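You operate a simulated robot arm through the tools that you are given. There is no shell and no other tool.

You are at the controls of a simulated robot arm. One attempt, no reset.

## Task
Lift both leads off the busbar, polish it bright, lay the red lead back on.
Fine: along the bar, as it lay; the other lead and the purple pad end on the sheet table. Set down upright: red lead, blue lead, purple pad, what you pick out. What is to be rubbed or washed off counts as gone when no trace of it is left.

It is judged by the outcome, as a careful person would: the job done as asked, and still so three seconds after it is handed in. It fails if anything else is knocked over, pushed out of place, dropped, spilled or broken. Flat cloth is picked up by pressing the open fingertips on it (5 to 10 N) and closing them slowly along it; thin cloth reads only 2 to 8 mm in the jaws.

## Robot
A 7-joint arm with a two-finger parallel gripper, fixed in place. Base frame: the origin is on the floor under the middle of its stand, x ahead of it, y to its left, z up; the work surface is at about z = 800. Readings come in mm, rad, newtons and seconds.
It reaches about 910 mm from its shoulder. Its first joint turns from -2.897 to 2.897 rad. Payload 3.43 kg.
The TCP is the grasp point between the finger pads, 30 mm short of the fingertips. In the tool frame z runs along the fingers and y along their closing line. The gripper opens to 94 mm. The fingers are 28 mm wide and 10 mm thick; the gripper's body (50 by 96 mm) begins 55 mm behind the TCP.
Orientation is that of the tool frame in the base frame, as a unit quaternion [x, y, z, w]. With the fingers straight down and closing along the base's y, the tool's x points along the base's -x, its y along +y and its z along -z.

## Interface
- The arm moves only by the tool apply_moves. Its argument "commands" is a list of rows, each a list of 7 numbers: the turn, a rotation vector about the base's x, y, z in units of 5 degrees (1.0 is 5 degrees), then the shift along the base's x, y, z in units of 20 mm (1.0 is 20 mm), then the opening, from 0 (shut) to 1 (fully open). In form: [[ax, ay, az, x, y, z, fingers], ...]. A call has 1 to 20 rows; each row shifts and turns the commanded pose from where the row before left it. A call with a number of a shift or a turn outside -1 to 1 is refused whole. Rows are played at 5 a second. More than 50 mm and 0.15 rad between two rows, or a gripper value outside its range, and nothing of the call is played. A pose out of reach is approached as far as the arm can. The call stops where the force on the tool passes 90 N (or 10 N more than at its start, if that is more) or the arm is blocked; 0.2 s more then pass. Each finger travels about 45 mm/s and halts on what it meets, pressing with about 38 N; the grip force reading is that of the motor and also rises with nothing between the fingers. The clock runs only during rows and for 0.2 s after the last one: add rows that do not move to give the fingers time. The reply holds the time, the measured pose of the TCP, the force on the tool along the base axes, the opening and the grip force, in the units named above and with some noise, with the torque about the TCP (base axes, N m) and any sound that the robot's microphone picked up, and new pictures: "views" is both (left out), scene, wrist or none.
- Cameras (640 x 400 px; columns grow to the right, rows downward): "scene" is fixed at [208.1, -498.7, 1409.4]; the picture's right is [0.30, -0.95, 0.00], its down [-0.89, -0.28, -0.36] and it looks along [0.34, 0.11, -0.93] (base axes); focal length 256 px, centre (320, 200). "wrist" rides on the gripper at [76, 14, -102] in the tool frame; the picture's right is [-0.18, 0.98, 0.00], its down [-0.75, -0.14, -0.64] and it looks along [-0.63, -0.12, 0.77] (tool axes); focal length 243 px, centre (320, 200). There is no depth. A picture from a camera that has moved, and an enlarged one, comes with that camera's place and axes in the base frame and with its lens. The place of the scene camera against the robot may be out by one fixed shift of up to 12 mm in any direction.
- move_column(by): slides the trunk up (or, below 0, down) by that many mm; the arm rides with it, the base frame stays. It gives what a move gives, with no picture.
- enlarge(camera, box): a new picture of the part [left, top, right, bottom] of that camera's present view, enlarged. It takes no simulated time.
- finish_job(): hands the job in; it is judged then, once.

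Places have to be worked out from the pictures, the camera data and where the tool is seen. Open the gripper and draw the arm clear of the work before you hand the job in, unless the task says otherwise.

The tools are called after ">>>" as name(argument=value, ...) on one line, values as JSON. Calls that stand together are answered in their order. apply_moves: Moves the arm, as the interface text tells. Its arguments: {"type":"object","properties":{"commands":{"type":"array"},"views":{"type":"string","enum":["both","scene","wrist","none"]}},"required":["commands"]} The other tools are called the same way: move_column (by) moves the trunk up or down; enlarge (camera, box) takes an enlarged picture of a part of a camera's view; finish_job () hands the job in.

At the start:

```text
time: 0.0
tcp_pos: [367.0, -405.8, 1163.1]
ee_rot: [-0.001, 1.0, 0.0, 0.0]
contact_force: [-0.6, 0.4, -0.4]
moment: [-0.01, 0.0, -0.03]
opening: 93.8
grasp_force: 0.0
trunk travel left (down, up): [-375.0, 235.0]
```

scene: 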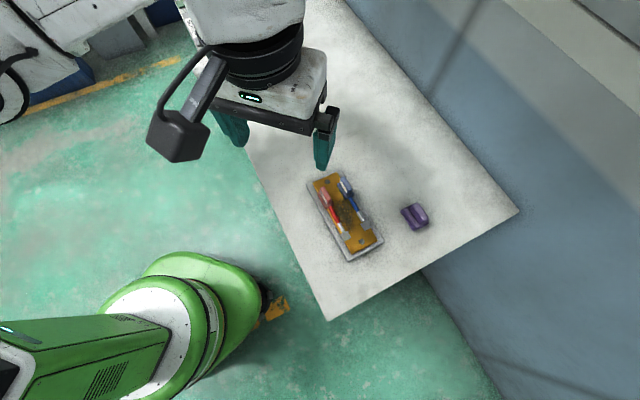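
wrist: 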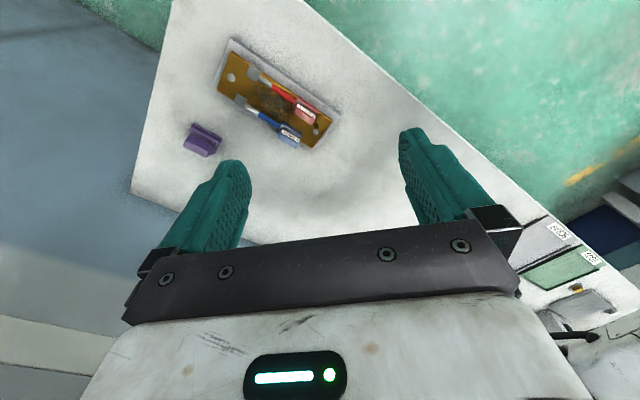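

I start by enlarging both views of the busbar, leads and pad to judge their shapes before I move.

>>> enlarge(camera="scene", box=[290, 160, 450, 270])

>>> enlarge(camera="wrist", box=[160, 20, 360, 170])

```text
3.64 times, centred on (370, 215) of scene
camera zoom: at [208.1, -498.7, 1409.4], right [0.3, -0.95, 0.0], down [-0.89, -0.28, -0.36], along [0.34, 0.11, -0.93], focal length 932 px, centre (138, 146)
```

zoom: 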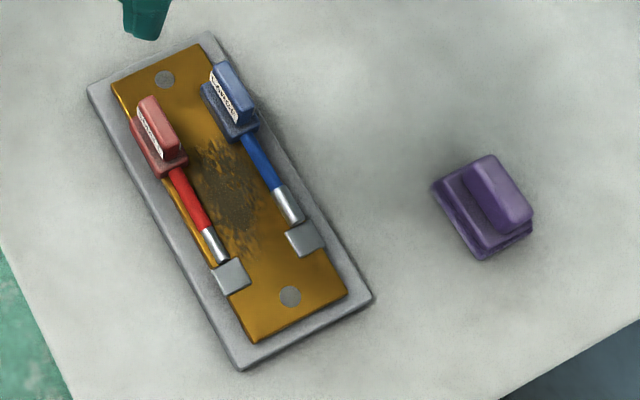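

```text
2.67 times, centred on (260, 95) of wrist
camera zoom: at [290.7, -390.9, 1267.0], right [0.18, 0.98, 0.0], down [0.75, -0.14, 0.64], along [0.63, -0.12, -0.77], focal length 647 px, centre (480, 480)
```

zoom: 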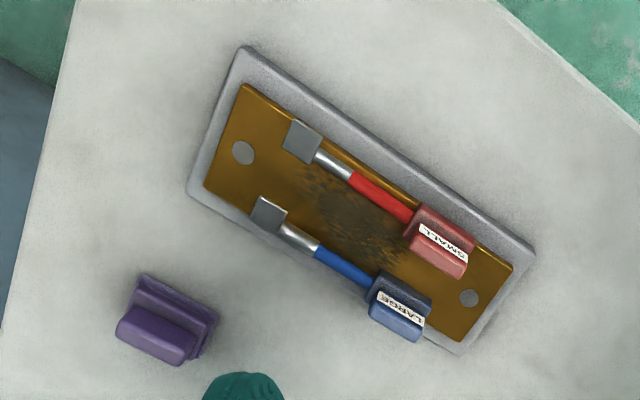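

Both cameras put the bar's middle near (415, -500), running about 44° from x. The leads lie along it and the purple pad is near (460, -668). I turn the fingers to the bar's direction and come down over it for a closer look.

>>> apply_moves(commands=[[0, 0, 0.796, 0.227, -0.427, -0.95, 1], [0, 0, 0.796, 0.227, -0.427, -0.95, 1], [0, 0, 0.796, 0.227, -0.427, -0.95, 1], [0, 0, 0.796, 0.227, -0.427, -0.95, 1], [0, 0, 0.796, 0.227, -0.427, -0.95, 1], [0, 0, 0.796, 0.227, -0.427, -0.95, 1], [0, 0, 0.796, 0.227, -0.427, -0.95, 1], [0, 0, 0.796, 0.227, -0.427, -0.95, 1], [0, 0, 0.796, 0.227, -0.427, -0.95, 1], [0, 0, 0.796, 0.227, -0.427, -0.95, 1], [0, 0, 0.796, 0.227, -0.427, -0.95, 1], [0, 0, 0, 0, 0, 0, 1], [0, 0, 0, 0, 0, 0, 1]], views="both")

```text
time: 2.8
tcp_pos: [416.2, -498.6, 954.4]
ee_rot: [-0.374, 0.928, 0.001, 0.0]
contact_force: [0.4, 0.4, -0.9]
moment: [-0.02, 0.0, -0.01]
opening: 94.0
grasp_force: 0.0
trunk travel left (down, up): [-375.0, 235.0]
camera wrist: at [352.0, -541.8, 1058.0], right [-0.55, 0.84, 0.0], down [0.64, 0.42, 0.64], along [0.54, 0.35, -0.77], focal length 243 px, centre (320, 200)
```

scene: 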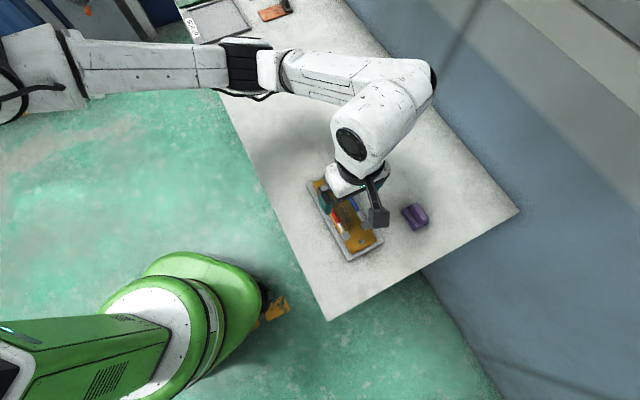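
wrist: 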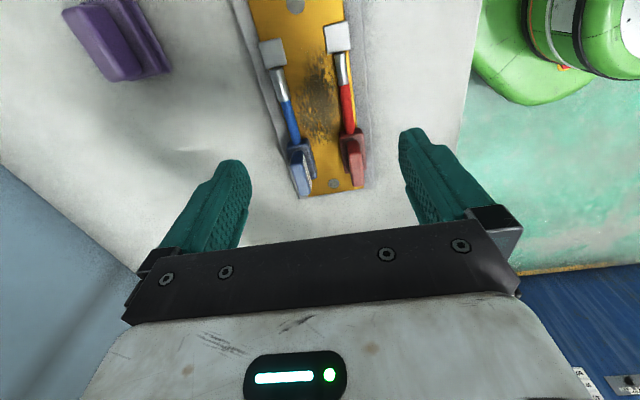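

The fingers are now lined up with the bar. I enlarge the wrist view to read the lead handles, and the table's far end where some other items lie.

>>> enlarge(camera="wrist", box=[220, 0, 400, 210])

>>> enlarge(camera="wrist", box=[40, 0, 200, 100])

>>> enlarge(camera="scene", box=[170, 0, 330, 100])

```text
1.90 times, centred on (310, 105) of wrist
camera zoom: at [352.0, -541.8, 1058.0], right [-0.55, 0.84, 0.0], down [0.64, 0.42, 0.64], along [0.54, 0.35, -0.77], focal length 462 px, centre (339, 381)
```

zoom: 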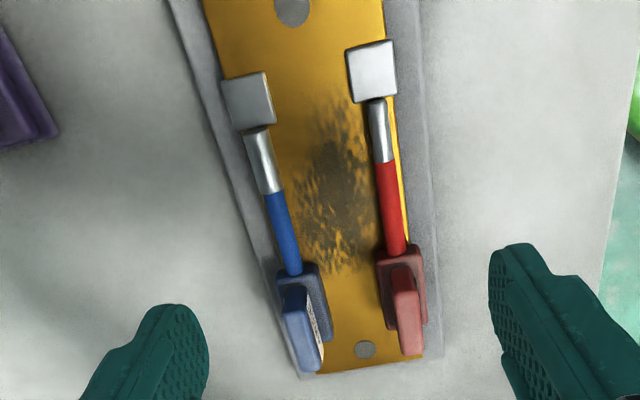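

```text
4.00 times, centred on (120, 50) of wrist
camera zoom: at [352.0, -541.8, 1058.0], right [-0.55, 0.84, 0.0], down [0.64, 0.42, 0.64], along [0.54, 0.35, -0.77], focal length 970 px, centre (1120, 800)
```

zoom: 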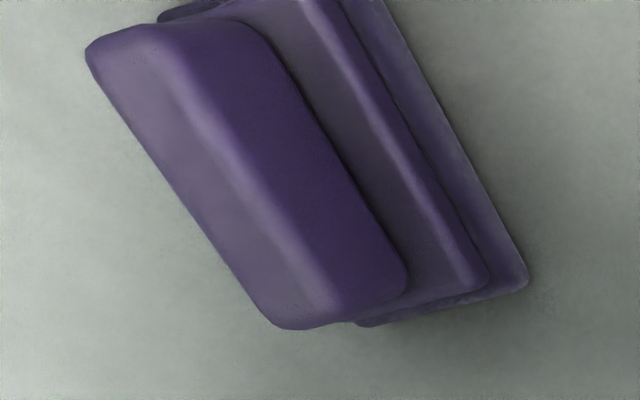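

```text
4.00 times, centred on (250, 50) of scene
camera zoom: at [208.1, -498.7, 1409.4], right [0.3, -0.95, 0.0], down [-0.89, -0.28, -0.36], along [0.34, 0.11, -0.93], focal length 1025 px, centre (600, 800)
```

zoom: 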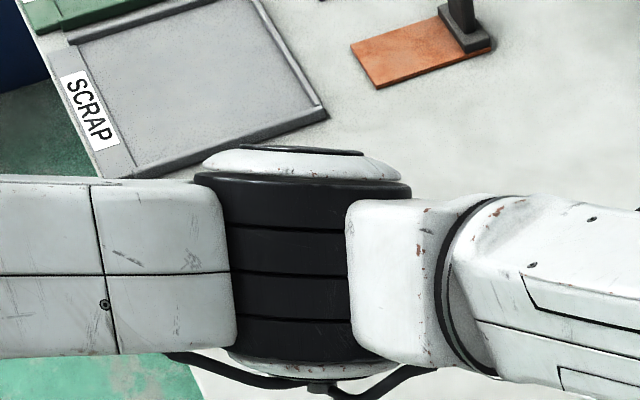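

The wrist view shows each lead as a handle block with a narrow upright ridge, then a rod and a contact plate. The red handle is near (437, -444) and the blue about 57 mm across the bar from it. I hover over the red handle to measure the ridge from closer.

>>> apply_moves(commands=[[0, 0, 0, 0.24, 0.832, -0.657, 1], [0, 0, 0, 0.24, 0.832, -0.657, 1], [0, 0, 0, 0.24, 0.832, -0.657, 1], [0, 0, 0, 0, 0, 0, 1]], views="wrist")

>>> enlarge(camera="wrist", box=[220, 40, 420, 240])

```text
time: 3.8
tcp_pos: [429.5, -448.9, 916.9]
ee_rot: [-0.372, 0.928, 0.001, 0.001]
contact_force: [-0.9, 0.2, -0.2]
moment: [0.0, 0.0, -0.01]
opening: 94.1
grasp_force: 0.0
trunk travel left (down, up): [-375.0, 235.0]
camera wrist: at [365.9, -491.0, 1019.1], right [-0.55, 0.84, 0.0], down [0.64, 0.42, 0.64], along [0.54, 0.35, -0.77], focal length 243 px, centre (320, 200)
```

wrist: 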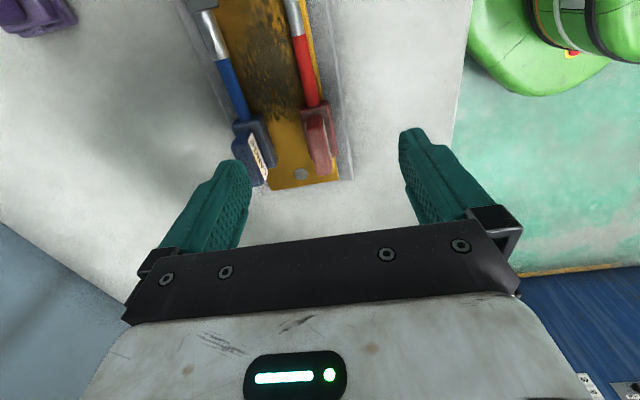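

```text
2.00 times, centred on (320, 140) of wrist
camera zoom: at [365.9, -491.0, 1019.1], right [-0.55, 0.84, 0.0], down [0.64, 0.42, 0.64], along [0.54, 0.35, -0.77], focal length 485 px, centre (320, 320)
```

zoom: 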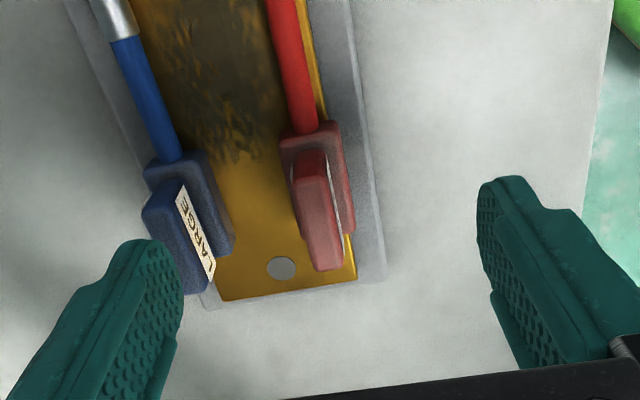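

The handle shows between the fingers now. I enlarge further to separate the ridge's top face from its base block.

>>> enlarge(camera="wrist", box=[285, 85, 365, 195])

>>> enlarge(camera="wrist", box=[215, 95, 295, 205])

```text
3.64 times, centred on (325, 140) of wrist
camera zoom: at [365.9, -491.0, 1019.1], right [-0.55, 0.84, 0.0], down [0.64, 0.42, 0.64], along [0.54, 0.35, -0.77], focal length 882 px, centre (302, 418)
```

zoom: 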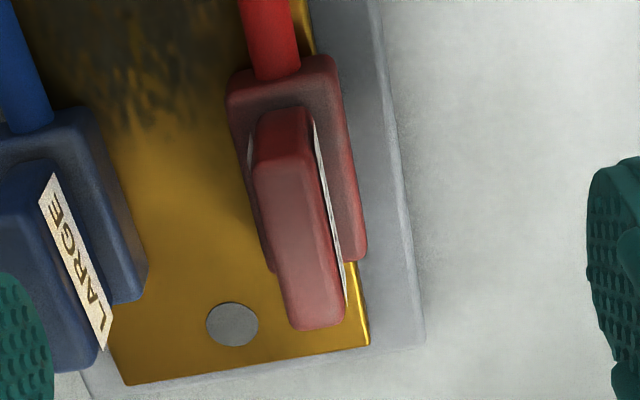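

```text
3.64 times, centred on (255, 150) of wrist
camera zoom: at [365.9, -491.0, 1019.1], right [-0.55, 0.84, 0.0], down [0.64, 0.42, 0.64], along [0.54, 0.35, -0.77], focal length 882 px, centre (556, 382)
```

zoom: 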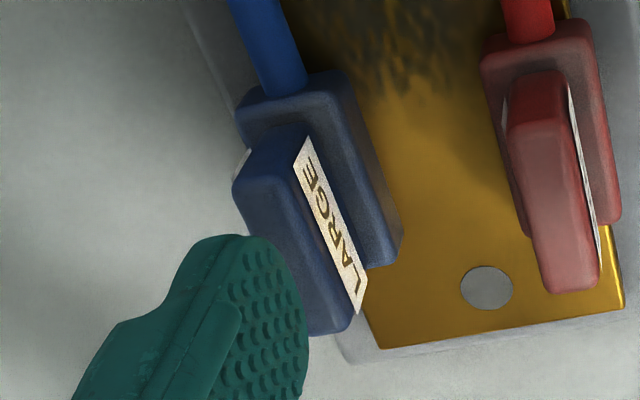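

The red ridge reads roughly 11 mm wide, 38 mm long and 25 mm tall, with its top at z 855–868. Fully open fingers would hit the blue handle, so I narrow the opening to about 42 mm, centre over the red ridge and come lower to look again.

>>> apply_moves(commands=[[0, 0, 0, 0, 0, 0, 0.45], [0, 0, 0, 0.27, 0.152, 0, 0.45], [0, 0, 0, 0.27, 0.152, -0.6, 0.45], [0, 0, 0, 0, 0, -0.6, 0.45], [0, 0, 0, 0, 0, 0, 0.45]], views="wrist")

>>> enlarge(camera="wrist", box=[230, 60, 430, 210])

```text
time: 5.0
tcp_pos: [441.0, -443.1, 891.2]
ee_rot: [-0.372, 0.928, 0.0, 0.0]
contact_force: [-0.1, -0.1, 0.0]
moment: [0.0, 0.02, -0.01]
opening: 42.3
grasp_force: 0.0
trunk travel left (down, up): [-375.0, 235.0]
camera wrist: at [376.9, -485.2, 994.7], right [-0.55, 0.84, 0.0], down [0.64, 0.42, 0.64], along [0.54, 0.35, -0.77], focal length 243 px, centre (320, 200)
```

wrist: 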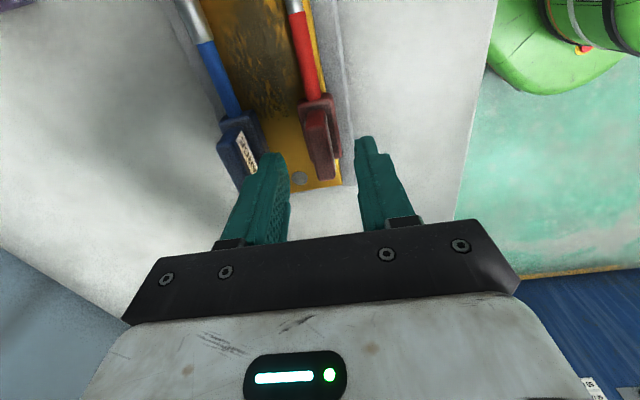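

```text
2.67 times, centred on (330, 135) of wrist
camera zoom: at [376.9, -485.2, 994.7], right [-0.55, 0.84, 0.0], down [0.64, 0.42, 0.64], along [0.54, 0.35, -0.77], focal length 647 px, centre (293, 373)
```

zoom: 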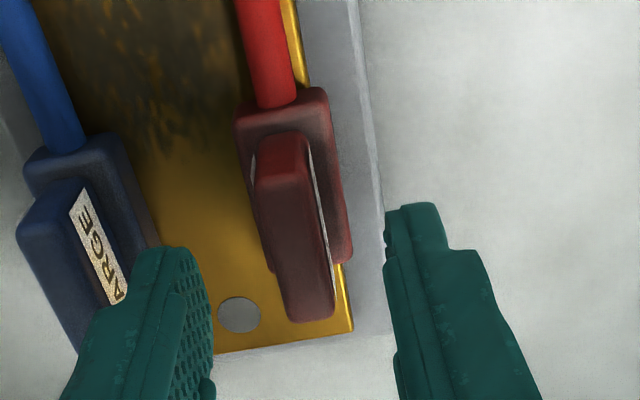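

Comparing the last views puts the ridge's top near z 865 and its block's top near z 847. The ridge centre is about 5 mm back along the bar from the tool and 1.5 mm toward red. I correct for that, bring the tips beside the ridge and narrow the opening to check that it is centred.

>>> apply_moves(commands=[[0, 0, 0, -0.23, -0.12, 0, 0.45], [0, 0, 0, 0, 0, -0.35, 0.4], [0, 0, 0, 0, 0, 0, 0.32], [0, 0, 0, 0, 0, 0, 0.32]], views="both")

>>> enlarge(camera="wrist", box=[250, 80, 410, 200])

>>> enlarge(camera="scene", box=[290, 160, 420, 260])

```text
time: 6.0
tcp_pos: [436.5, -444.6, 884.3]
ee_rot: [-0.373, 0.928, 0.0, 0.001]
contact_force: [1.2, -0.8, 0.8]
moment: [-0.01, 0.03, 0.03]
opening: 29.8
grasp_force: 0.1
trunk travel left (down, up): [-375.0, 235.0]
camera wrist: at [372.0, -487.5, 987.8], right [-0.55, 0.84, 0.0], down [0.64, 0.42, 0.64], along [0.54, 0.35, -0.77], focal length 243 px, centre (320, 200)
```

scene: 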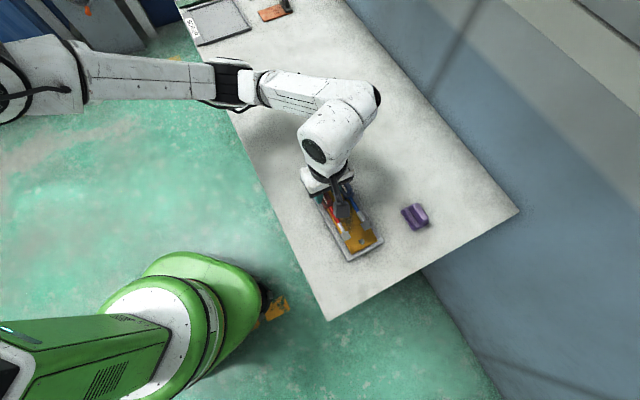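
wrist: 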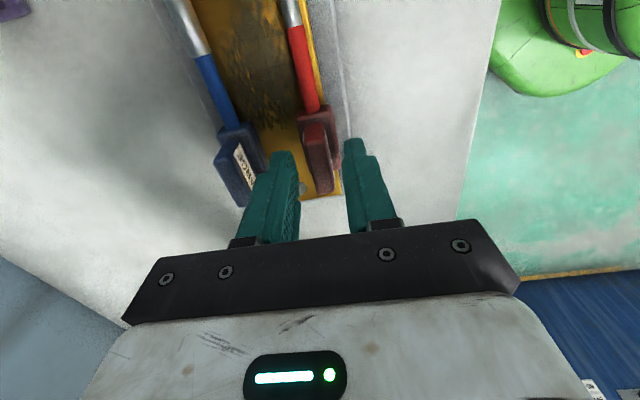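

```text
3.33 times, centred on (330, 140) of wrist
camera zoom: at [372.0, -487.5, 987.8], right [-0.55, 0.84, 0.0], down [0.64, 0.42, 0.64], along [0.54, 0.35, -0.77], focal length 809 px, centre (287, 400)
```

zoom: 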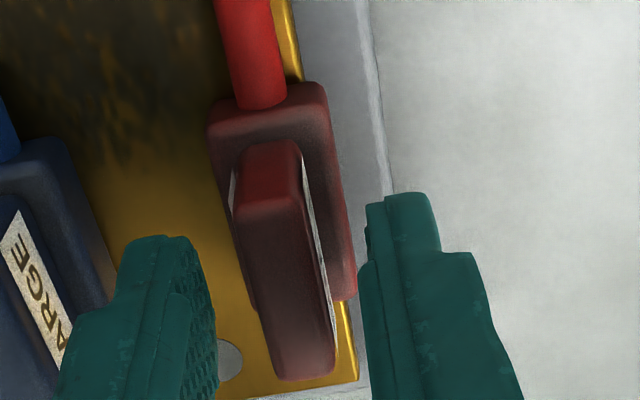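

```text
4.00 times, centred on (355, 210) of scene
camera zoom: at [208.1, -498.7, 1409.4], right [0.3, -0.95, 0.0], down [-0.89, -0.28, -0.36], along [0.34, 0.11, -0.93], focal length 1025 px, centre (180, 160)
```

zoom: 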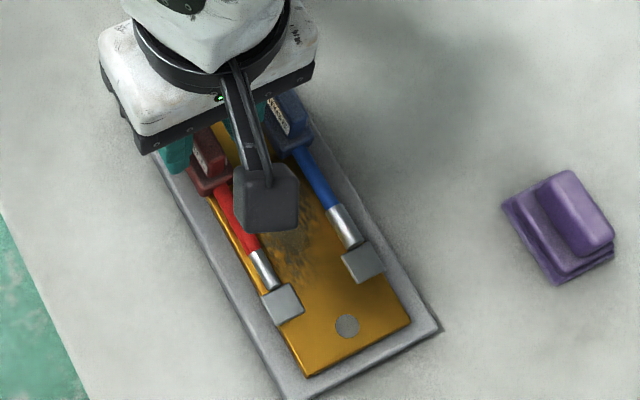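

The ridge sits centred between the fingertips to about 1 mm, with the tips at z 854 and the block's top near z 841. I lower 6 mm more and close slowly on the red ridge.

>>> apply_moves(commands=[[0, 0, 0, 0, 0, -0.3, 0.32], [0, 0, 0, 0, 0, 0, 0.25], [0, 0, 0, 0, 0, 0, 0.19], [0, 0, 0, 0, 0, 0, 0.15], [0, 0, 0, 0, 0, 0, 0.12], [0, 0, 0, 0, 0, 0, 0.08], [0, 0, 0, 0, 0, 0, 0.05], [0, 0, 0, 0, 0, 0, 0.0], [0, 0, 0, 0, 0, 0, 0.0]], views="wrist")

>>> enlarge(camera="wrist", box=[250, 80, 410, 200])

```text
time: 8.0
tcp_pos: [436.8, -444.9, 878.9]
ee_rot: [-0.373, 0.928, 0.0, 0.0]
contact_force: [1.4, 0.4, -0.1]
moment: [-0.04, -0.02, 0.03]
opening: 11.0
grasp_force: 37.8
trunk travel left (down, up): [-375.0, 235.0]
camera wrist: at [372.3, -487.6, 982.1], right [-0.55, 0.84, 0.0], down [0.64, 0.42, 0.64], along [0.54, 0.35, -0.77], focal length 243 px, centre (320, 200)
```

wrist: 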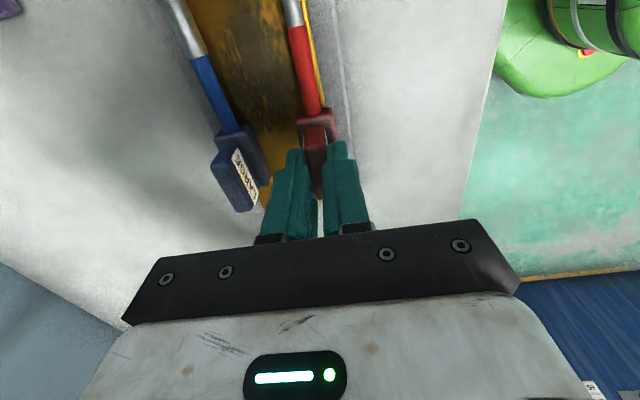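

```text
3.33 times, centred on (330, 140) of wrist
camera zoom: at [372.3, -487.6, 982.1], right [-0.55, 0.84, 0.0], down [0.64, 0.42, 0.64], along [0.54, 0.35, -0.77], focal length 809 px, centre (287, 400)
```

zoom: 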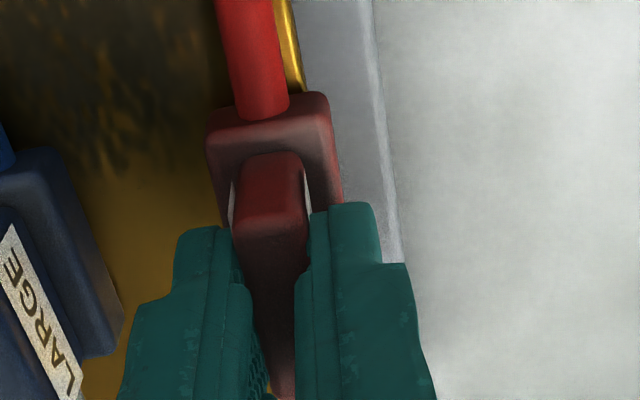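

The red ridge is held at 11.0 mm with no sideways force. The resting grasp pose to return to is (436.8, -444.9, 878.9) at 43.8°. I lift straight up and look.

>>> apply_moves(commands=[[0, 0, 0, 0, 0, 0.3, 0], [0, 0, 0, 0, 0, 0.7, 0], [0, 0, 0, 0, 0, 1, 0], [0, 0, 0, 0, 0, 1, 0], [0, 0, 0, 0, 0, 0, 0]], views="both")

>>> enlarge(camera="scene", box=[290, 160, 420, 260])

```text
time: 9.2
tcp_pos: [437.4, -445.0, 939.1]
ee_rot: [-0.373, 0.928, 0.001, 0.0]
contact_force: [-0.2, 0.0, -1.6]
moment: [0.01, 0.01, 0.01]
opening: 10.7
grasp_force: 37.9
trunk travel left (down, up): [-375.0, 235.0]
camera wrist: at [372.4, -487.6, 1042.0], right [-0.55, 0.84, 0.0], down [0.64, 0.42, 0.64], along [0.54, 0.35, -0.77], focal length 243 px, centre (320, 200)
```

scene: 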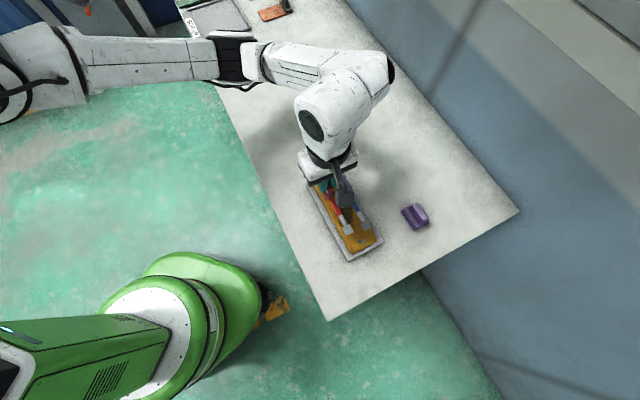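
wrist: 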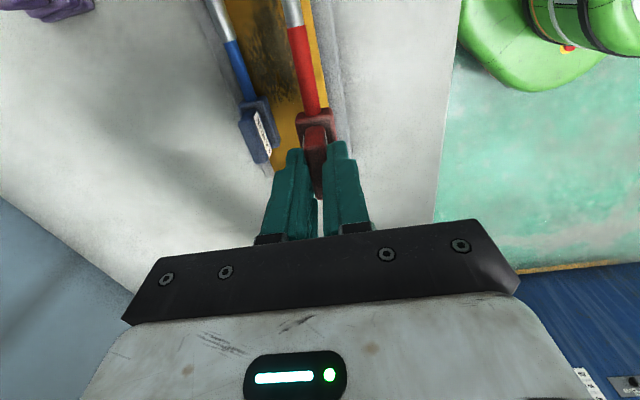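

```text
4.00 times, centred on (355, 210) of scene
camera zoom: at [208.1, -498.7, 1409.4], right [0.3, -0.95, 0.0], down [-0.89, -0.28, -0.36], along [0.34, 0.11, -0.93], focal length 1025 px, centre (180, 160)
```

zoom: 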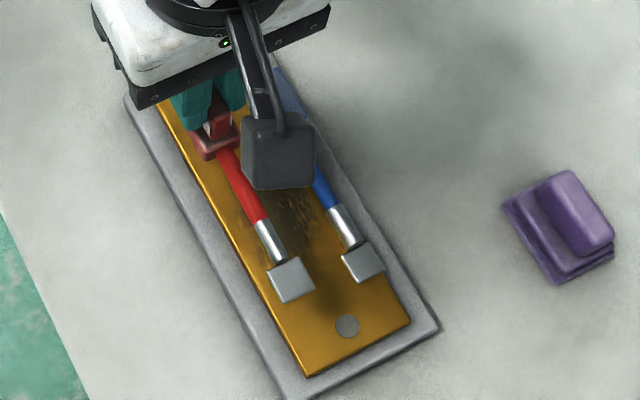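

The lead came off cleanly and level, weighing about 1.6 N. I carry it 78 mm to the near side, onto the bare strip of table, and lower it to just above the surface.

>>> apply_moves(commands=[[0, 0, 0, -0.673, 0.705, 0, 0], [0, 0, 0, -0.673, 0.705, 0, 0], [0, 0, 0, -0.673, 0.705, 0, 0], [0, 0, 0, -0.673, 0.705, 0, 0], [0, 0, 0, 0, 0, -0.8, 0], [0, 0, 0, 0, 0, -0.8, 0], [0, 0, 0, 0, 0, -0.8, 0], [0, 0, 0, 0, 0, -0.8, 0], [0, 0, 0, 0, 0, 0, 0]], views="both")

>>> enlarge(camera="scene", box=[260, 160, 420, 280])

```text
time: 11.2
tcp_pos: [395.1, -396.9, 867.4]
ee_rot: [-0.374, 0.928, 0.0, -0.001]
contact_force: [0.1, 0.8, -0.9]
moment: [0.0, -0.01, -0.01]
opening: 10.9
grasp_force: 38.6
out of reach, approached as far as the arm can: row 4
trunk travel left (down, up): [-375.0, 235.0]
camera wrist: at [330.6, -439.3, 970.2], right [-0.55, 0.84, 0.0], down [0.64, 0.42, 0.64], along [0.54, 0.35, -0.77], focal length 243 px, centre (320, 200)
```

scene: 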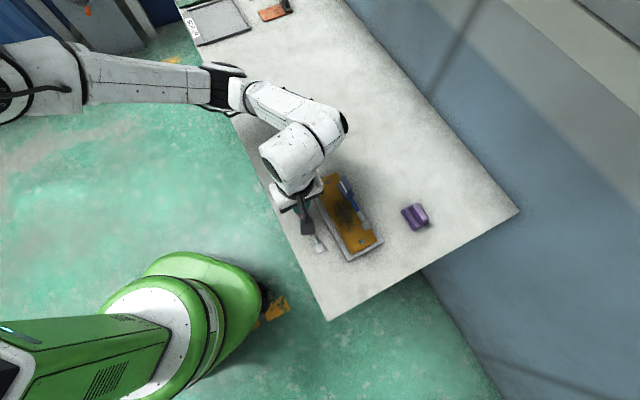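
wrist: 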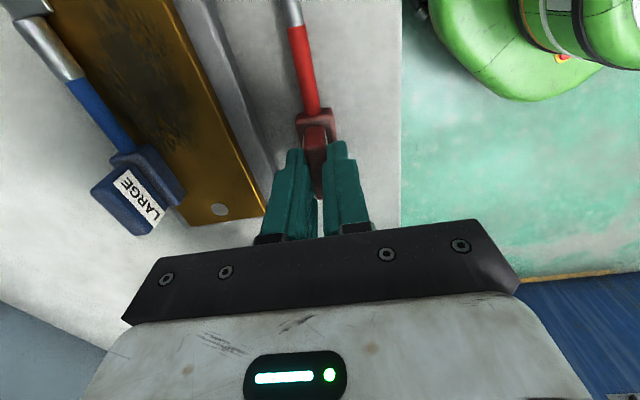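

```text
3.33 times, centred on (340, 220) of scene
camera zoom: at [208.1, -498.7, 1409.4], right [0.3, -0.95, 0.0], down [-0.89, -0.28, -0.36], along [0.34, 0.11, -0.93], focal length 854 px, centre (253, 133)
```

zoom: 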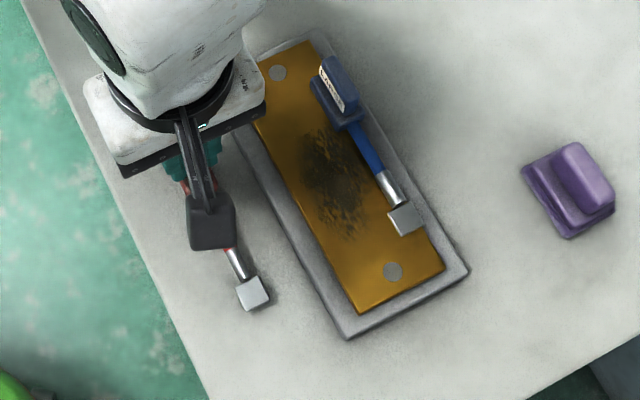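

The red lead is over the bare strip near (395, -397), still hanging free with only its weight on the tool. One row was at the arm's reach limit, so I lower in small steps and watch the force.

>>> apply_moves(commands=[[0, 0, 0, 0, 0, -0.1, 0], [0, 0, 0, 0, 0, 0, 0]], views="none")

```text
time: 11.8
tcp_pos: [395.1, -396.4, 864.9]
ee_rot: [-0.373, 0.928, -0.001, -0.001]
contact_force: [-0.6, 0.5, -1.1]
moment: [0.0, -0.02, 0.0]
opening: 11.0
grasp_force: 37.9
trunk travel left (down, up): [-375.0, 235.0]
```

It follows the command, and the lead is still free. I go on down in 2 mm steps.

>>> apply_moves(commands=[[0, 0, 0, 0, 0, -0.1, 0], [0, 0, 0, 0, 0, 0, 0]], views="none")

```text
time: 12.4
tcp_pos: [394.8, -396.7, 863.3]
ee_rot: [-0.373, 0.928, 0.001, 0.0]
contact_force: [0.0, 0.0, -0.4]
moment: [0.01, -0.03, -0.02]
opening: 10.9
grasp_force: 38.0
trunk travel left (down, up): [-375.0, 235.0]
```

There is no firm contact at z 863.3, so I take another 2 mm step.

>>> apply_moves(commands=[[0, 0, 0, 0, 0, -0.1, 0], [0, 0, 0, 0, 0, 0, 0]], views="none")

```text
time: 13.0
tcp_pos: [394.0, -396.2, 861.5]
ee_rot: [-0.373, 0.928, -0.001, -0.001]
contact_force: [0.0, -0.3, -0.7]
moment: [-0.03, 0.0, 0.03]
opening: 11.1
grasp_force: 37.9
trunk travel left (down, up): [-375.0, 235.0]
```

Still free at z 861.5, so I keep lowering.

>>> apply_moves(commands=[[0, 0, 0, 0, 0, -0.1, 0], [0, 0, 0, 0, 0, 0, 0]], views="none")

```text
time: 13.6
tcp_pos: [396.4, -397.6, 858.7]
ee_rot: [-0.373, 0.928, 0.001, 0.0]
contact_force: [1.0, -0.2, -1.1]
moment: [-0.01, 0.0, -0.01]
opening: 10.8
grasp_force: 37.9
trunk travel left (down, up): [-375.0, 235.0]
```

Still free at z 858.7. I take another step and look through the wrist camera.

>>> apply_moves(commands=[[0, 0, 0, 0, 0, -0.1, 0], [0, 0, 0, 0, 0, 0, 0]], views="wrist")

>>> enlarge(camera="wrist", box=[230, 0, 410, 200])

```text
time: 14.2
tcp_pos: [395.4, -397.7, 857.0]
ee_rot: [-0.373, 0.928, 0.0, 0.0]
contact_force: [0.0, -0.6, -1.3]
moment: [0.0, 0.0, 0.02]
opening: 11.1
grasp_force: 38.1
trunk travel left (down, up): [-375.0, 235.0]
camera wrist: at [330.9, -439.2, 960.2], right [-0.55, 0.84, 0.0], down [0.64, 0.42, 0.64], along [0.54, 0.35, -0.77], focal length 243 px, centre (320, 200)
```

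wrist: 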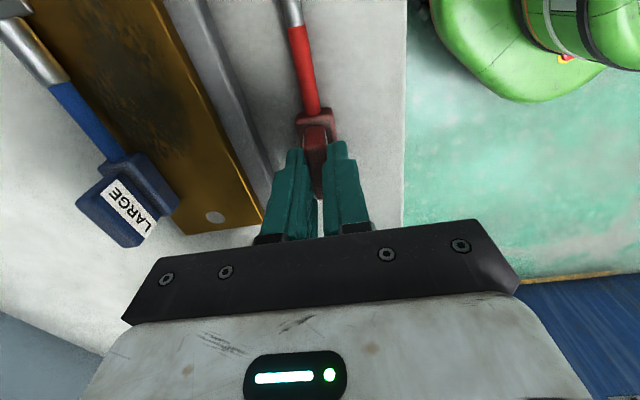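

```text
2.00 times, centred on (320, 100) of wrist
camera zoom: at [330.9, -439.2, 960.2], right [-0.55, 0.84, 0.0], down [0.64, 0.42, 0.64], along [0.54, 0.35, -0.77], focal length 485 px, centre (320, 400)
```

zoom: 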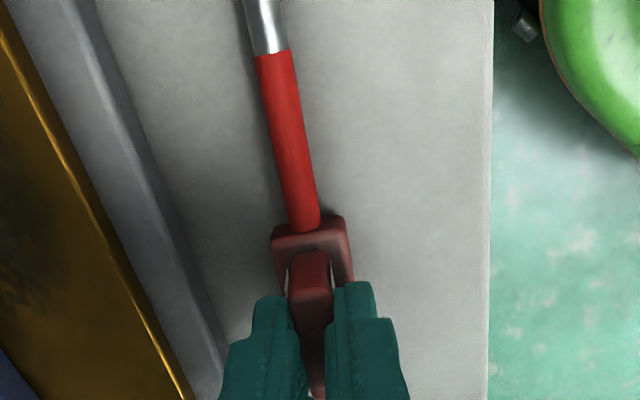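

The lead hangs parallel to the bar between the plate and the table's edge, not yet touching. I keep stepping down.

>>> apply_moves(commands=[[0, 0, 0, 0, 0, -0.08, 0], [0, 0, 0, 0, 0, 0, 0]], views="none")

```text
time: 14.8
tcp_pos: [395.3, -395.7, 854.6]
ee_rot: [-0.373, 0.928, -0.001, 0.0]
contact_force: [-0.2, -0.3, -1.1]
moment: [-0.02, -0.03, -0.02]
opening: 10.9
grasp_force: 37.8
trunk travel left (down, up): [-375.0, 235.0]
```

Still free at z 854.6, so I continue.

>>> apply_moves(commands=[[0, 0, 0, 0, 0, -0.08, 0], [0, 0, 0, 0, 0, 0, 0]], views="none")

```text
time: 15.4
tcp_pos: [395.2, -396.5, 854.8]
ee_rot: [-0.374, 0.927, -0.001, -0.002]
contact_force: [2.4, -0.3, 15.8]
moment: [0.03, -0.09, -0.01]
opening: 11.0
grasp_force: 37.7
trunk travel left (down, up): [-375.0, 235.0]
```

The lead met the table at z about 854.8 with 16 N, so the bar's top is about 24 mm above the table. I ease off the pressure, open to about 30 mm, and rise clear.

>>> apply_moves(commands=[[0, 0, 0, 0, 0, 0.04, 0], [0, 0, 0, 0, 0, 0, 0.15], [0, 0, 0, 0, 0, 0, 0.3], [0, 0, 0, 0, 0, 0, 0.32], [0, 0, 0, 0, 0, 0.5, 0.32], [0, 0, 0, 0, 0, 1, 0.32], [0, 0, 0, 0, 0, 1, 0.32], [0, 0, 0, 0, 0, 1, 0.32], [0, 0, 0, 0, 0, 0, 0.32]], views="both")

>>> enlarge(camera="wrist", box=[230, 0, 410, 200])

```text
time: 17.4
tcp_pos: [394.8, -396.6, 924.8]
ee_rot: [-0.374, 0.928, 0.001, 0.0]
contact_force: [0.4, -0.1, 0.0]
moment: [-0.02, 0.01, 0.0]
opening: 30.2
grasp_force: 0.1
trunk travel left (down, up): [-375.0, 235.0]
camera wrist: at [330.0, -439.1, 1027.7], right [-0.55, 0.84, 0.0], down [0.64, 0.42, 0.64], along [0.54, 0.35, -0.77], focal length 243 px, centre (320, 200)
```

scene: 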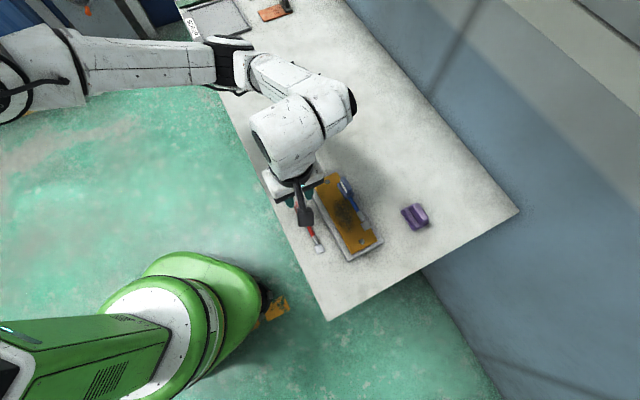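
wrist: 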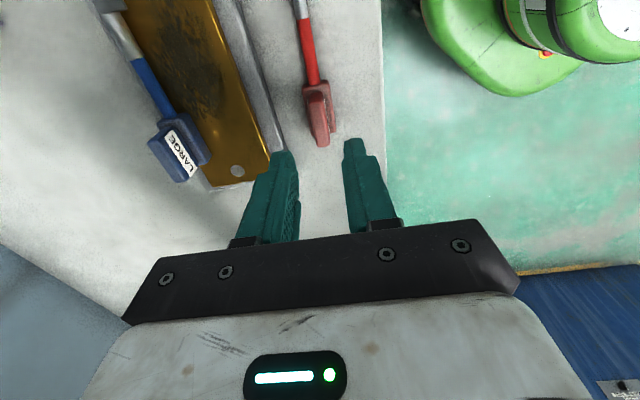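

```text
2.00 times, centred on (320, 100) of wrist
camera zoom: at [330.0, -439.1, 1027.7], right [-0.55, 0.84, 0.0], down [0.64, 0.42, 0.64], along [0.54, 0.35, -0.77], focal length 485 px, centre (320, 400)
```

zoom: 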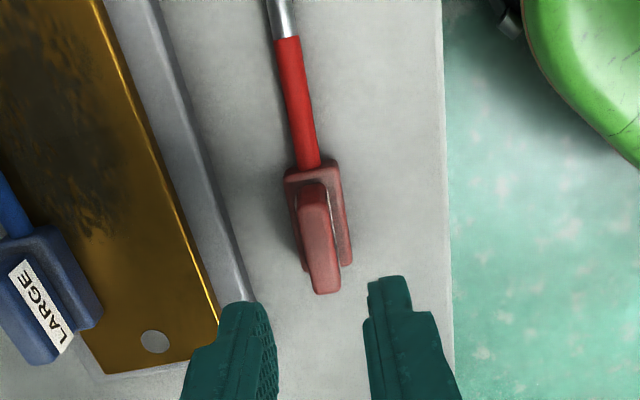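

The red lead stands upright on the table. From the earlier close view, the blue ridge is about 53 mm across the bar from where the red ridge was, near (474, -483). I move there at this height and look.

>>> apply_moves(commands=[[0, 0, 0, 0.788, -0.86, 0, 0.45], [0, 0, 0, 0.788, -0.86, 0, 0.45], [0, 0, 0, 0.788, -0.86, 0, 0.45], [0, 0, 0, 0.788, -0.86, 0, 0.45], [0, 0, 0, 0.788, -0.86, 0, 0.45], [0, 0, 0, 0, 0, -0.8, 0.45], [0, 0, 0, 0, 0, -0.7, 0.45], [0, 0, 0, 0, 0, 0, 0.45]], views="wrist")

>>> enlarge(camera="wrist", box=[250, 70, 410, 200])

```text
time: 19.2
tcp_pos: [474.0, -482.5, 894.2]
ee_rot: [-0.373, 0.928, 0.0, 0.0]
contact_force: [0.1, -0.3, -0.8]
moment: [0.02, 0.0, 0.0]
opening: 42.3
grasp_force: 0.1
trunk travel left (down, up): [-375.0, 235.0]
camera wrist: at [409.9, -525.2, 997.6], right [-0.55, 0.84, 0.0], down [0.64, 0.42, 0.64], along [0.54, 0.35, -0.77], focal length 243 px, centre (320, 200)
```

wrist: 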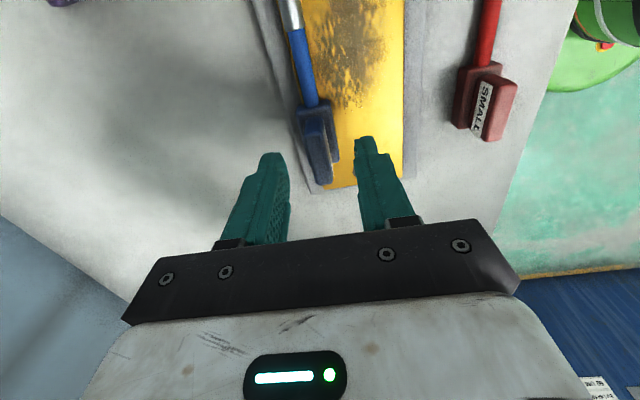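

```text
3.08 times, centred on (330, 135) of wrist
camera zoom: at [409.9, -525.2, 997.6], right [-0.55, 0.84, 0.0], down [0.64, 0.42, 0.64], along [0.54, 0.35, -0.77], focal length 746 px, centre (289, 400)
```

zoom: 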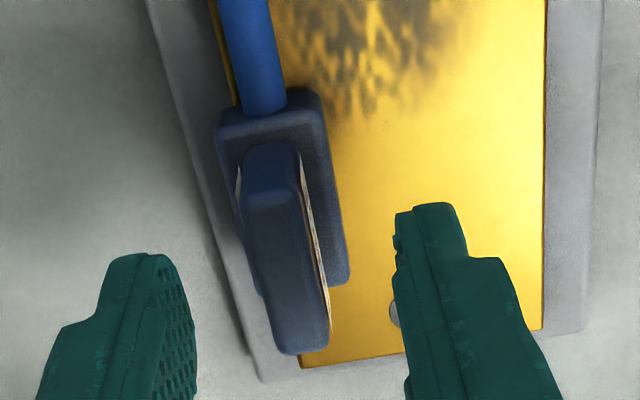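

The blue ridge lies between the fingers, about 1 mm off centre. I trim that, lower to the same grasp height as for the red (z 879), and close slowly.

>>> apply_moves(commands=[[0, 0, 0, 0.035, -0.036, 0, 0.45], [0, 0, 0, 0, 0, -0.4, 0.38], [0, 0, 0, 0, 0, -0.36, 0.32], [0, 0, 0, 0, 0, 0, 0.25], [0, 0, 0, 0, 0, 0, 0.19], [0, 0, 0, 0, 0, 0, 0.15], [0, 0, 0, 0, 0, 0, 0.12], [0, 0, 0, 0, 0, 0, 0.08], [0, 0, 0, 0, 0, 0, 0.05], [0, 0, 0, 0, 0, 0, 0.0], [0, 0, 0, 0, 0, 0, 0.0]], views="wrist")

>>> enlarge(camera="wrist", box=[250, 70, 410, 200])

```text
time: 21.6
tcp_pos: [474.1, -483.3, 879.2]
ee_rot: [-0.373, 0.928, 0.0, 0.0]
contact_force: [0.2, -0.6, -0.4]
moment: [0.0, -0.03, 0.01]
opening: 10.9
grasp_force: 38.2
trunk travel left (down, up): [-375.0, 235.0]
camera wrist: at [410.5, -526.1, 982.8], right [-0.55, 0.84, 0.0], down [0.64, 0.42, 0.64], along [0.54, 0.35, -0.77], focal length 243 px, centre (320, 200)
```

wrist: 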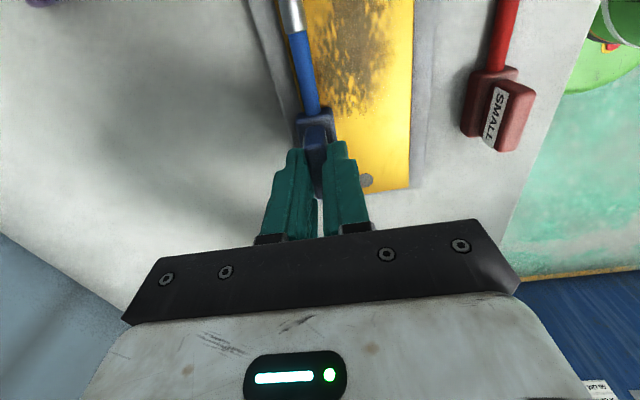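

```text
3.08 times, centred on (330, 135) of wrist
camera zoom: at [410.5, -526.1, 982.8], right [-0.55, 0.84, 0.0], down [0.64, 0.42, 0.64], along [0.54, 0.35, -0.77], focal length 746 px, centre (289, 400)
```

zoom: 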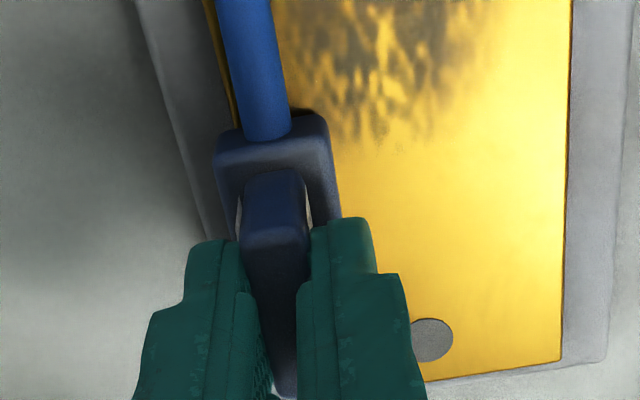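

The blue lead is held at 10.9 mm. I lift it, carry it 80 mm to the blue side and 50 mm further along (clear of the pad), and come down to just above the table.

>>> apply_moves(commands=[[0, 0, 0, 0, 0, 0.3, 0], [0, 0, 0, 0, 0, 0.7, 0], [0, 0, 0, 0, 0, 1, 0], [0, 0, 0, 0, 0, 1, 0], [0, 0, 0, 0.904, -0.257, 0, 0], [0, 0, 0, 0.904, -0.257, 0, 0], [0, 0, 0, 0.904, -0.257, 0, 0], [0, 0, 0, 0.904, -0.257, 0, 0], [0, 0, 0, 0.904, -0.257, 0, 0], [0, 0, 0, 0, 0, -0.95, 0], [0, 0, 0, 0, 0, -0.95, 0], [0, 0, 0, 0, 0, -0.95, 0], [0, 0, 0, 0, 0, -0.95, 0], [0, 0, 0, 0, 0, 0, 0]], views="both")

```text
time: 24.6
tcp_pos: [565.4, -507.6, 863.4]
ee_rot: [-0.373, 0.928, 0.0, 0.0]
contact_force: [-0.4, 0.9, -0.4]
moment: [0.02, 0.02, -0.03]
opening: 10.8
grasp_force: 37.9
trunk travel left (down, up): [-375.0, 235.0]
camera wrist: at [500.8, -551.0, 966.5], right [-0.55, 0.84, 0.0], down [0.64, 0.42, 0.64], along [0.54, 0.35, -0.77], focal length 243 px, centre (320, 200)
```

scene: 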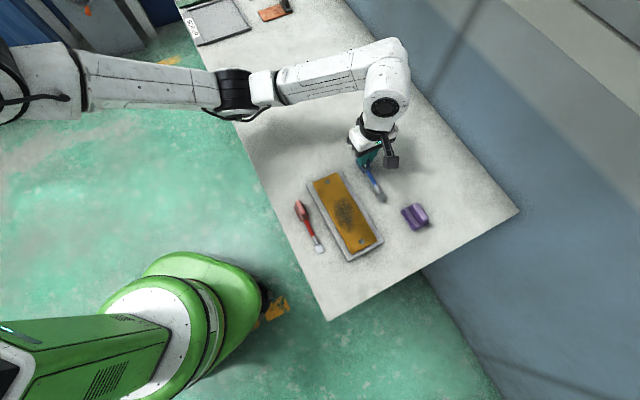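
wrist: 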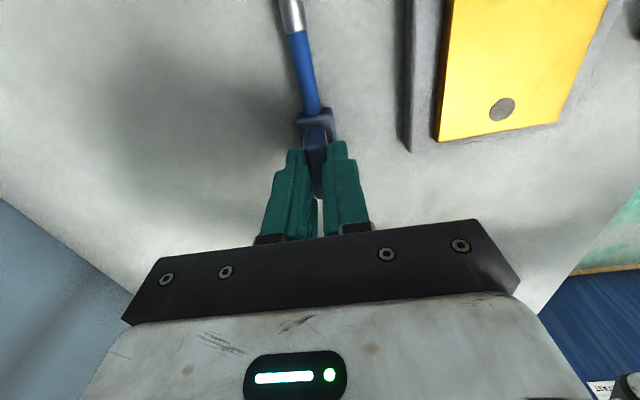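

The blue lead is over clear table with nothing near it. I lower to z 857 and then in small steps until I feel contact near z 855.

>>> apply_moves(commands=[[0, 0, 0, 0, 0, -0.2, 0], [0, 0, 0, 0, 0, -0.15, 0], [0, 0, 0, 0, 0, 0, 0]], views="none")

```text
time: 25.4
tcp_pos: [564.3, -510.5, 856.5]
ee_rot: [-0.373, 0.928, 0.0, 0.0]
contact_force: [-0.5, 0.6, -0.6]
moment: [0.0, -0.01, -0.02]
opening: 10.7
grasp_force: 38.3
trunk travel left (down, up): [-375.0, 235.0]
```

It is still free at z 856.5, so I take another 1.4 mm.

>>> apply_moves(commands=[[0, 0, 0, 0, 0, -0.07, 0], [0, 0, 0, 0, 0, 0, 0]], views="none")

```text
time: 26.0
tcp_pos: [565.1, -508.7, 854.6]
ee_rot: [-0.374, 0.928, 0.0, 0.0]
contact_force: [1.7, 0.6, 6.3]
moment: [0.05, -0.1, 0.05]
opening: 10.8
grasp_force: 38.0
trunk travel left (down, up): [-375.0, 235.0]
```

The blue lead touches the table with 6 N. I open and rise clear, then look.

>>> apply_moves(commands=[[0, 0, 0, 0, 0, 0, 0.1], [0, 0, 0, 0, 0, 0, 0.2], [0, 0, 0, 0, 0, 0, 0.35], [0, 0, 0, 0, 0, 0, 0.4], [0, 0, 0, 0, 0, 0.5, 0.4], [0, 0, 0, 0, 0, 1, 0.4], [0, 0, 0, 0, 0, 1, 0.4], [0, 0, 0, 0, 0, 1, 0.4], [0, 0, 0, 0, 0, 0, 0.4]], views="both")

>>> enlarge(camera="scene", box=[270, 130, 450, 270])

```text
time: 28.0
tcp_pos: [565.6, -508.5, 925.4]
ee_rot: [-0.372, 0.928, 0.0, 0.001]
contact_force: [0.1, 0.0, 0.4]
moment: [-0.01, -0.01, 0.0]
opening: 37.6
grasp_force: 0.0
trunk travel left (down, up): [-375.0, 235.0]
camera wrist: at [501.4, -551.0, 1028.0], right [-0.55, 0.84, 0.0], down [0.64, 0.42, 0.64], along [0.54, 0.35, -0.77], focal length 243 px, centre (320, 200)
```

scene: 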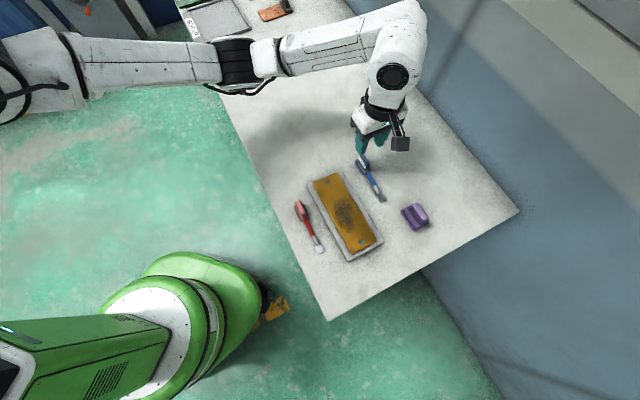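
wrist: 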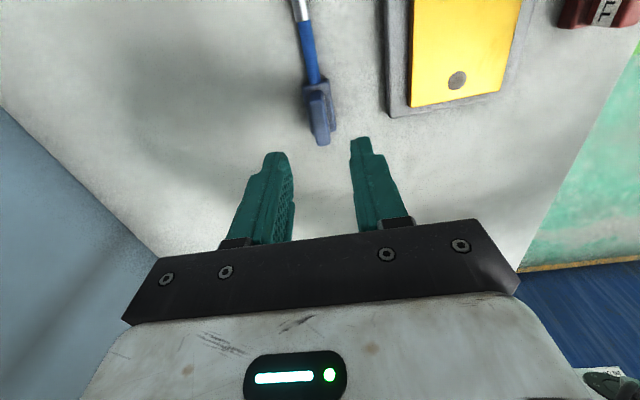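

```text
2.86 times, centred on (360, 200) of scene
camera zoom: at [208.1, -498.7, 1409.4], right [0.3, -0.95, 0.0], down [-0.89, -0.28, -0.36], along [0.34, 0.11, -0.93], focal length 732 px, centre (206, 200)
```

zoom: 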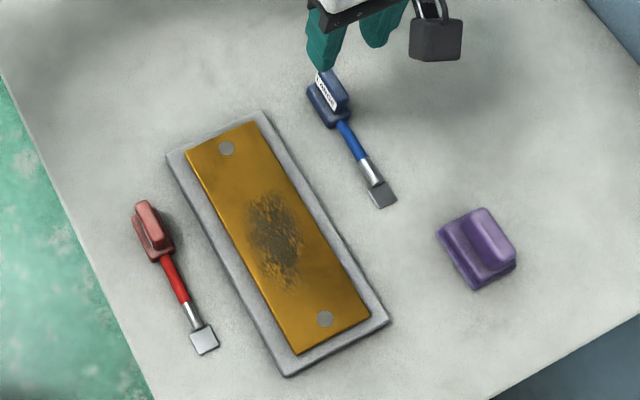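

Both leads stand on the table and the bar is bare. The stain spans roughly ±46 mm along the bar and ±23 mm across it. The pad's edges run parallel to the bar and its centre is near (465, -664). I hover over the pad to look closer.

>>> apply_moves(commands=[[0, 0, 0, -0.629, -0.96, 0, 0.6], [0, 0, 0, -0.629, -0.96, 0, 0.6], [0, 0, 0, -0.629, -0.96, 0, 0.6], [0, 0, 0, -0.629, -0.96, 0, 0.6], [0, 0, 0, -0.629, -0.96, 0, 0.6], [0, 0, 0, -0.629, -0.96, 0, 0.6], [0, 0, 0, -0.629, -0.96, 0, 0.6], [0, 0, 0, -0.629, -0.96, 0, 0.6], [0, 0, 0, 0, 0, 0, 0.6]], views="both")

>>> enlarge(camera="wrist", box=[220, 40, 420, 200])

```text
time: 30.0
tcp_pos: [464.8, -662.5, 924.4]
ee_rot: [-0.373, 0.928, 0.001, 0.0]
contact_force: [-0.9, -0.9, -0.9]
moment: [0.0, -0.01, -0.01]
opening: 56.5
grasp_force: 0.1
trunk travel left (down, up): [-375.0, 235.0]
camera wrist: at [400.5, -705.6, 1028.4], right [-0.55, 0.84, 0.0], down [0.64, 0.42, 0.64], along [0.54, 0.35, -0.77], focal length 243 px, centre (320, 200)
```

scene: 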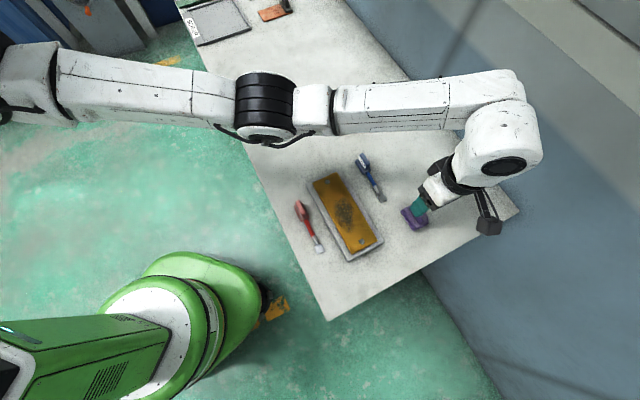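
wrist: 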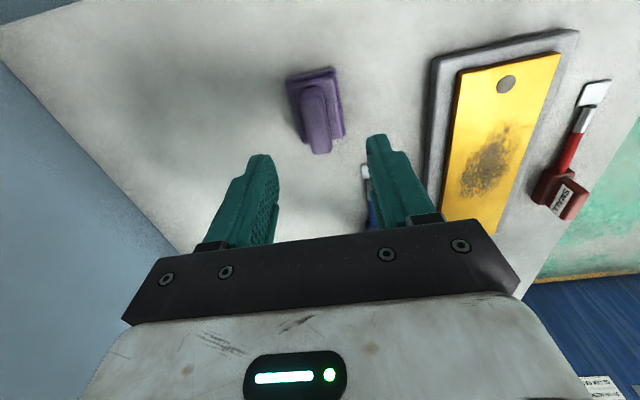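

```text
2.50 times, centred on (320, 120) of wrist
camera zoom: at [400.5, -705.6, 1028.4], right [-0.55, 0.84, 0.0], down [0.64, 0.42, 0.64], along [0.54, 0.35, -0.77], focal length 606 px, centre (320, 400)
```

zoom: 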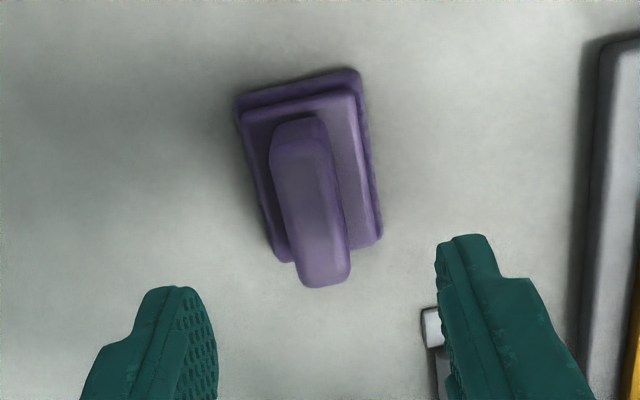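

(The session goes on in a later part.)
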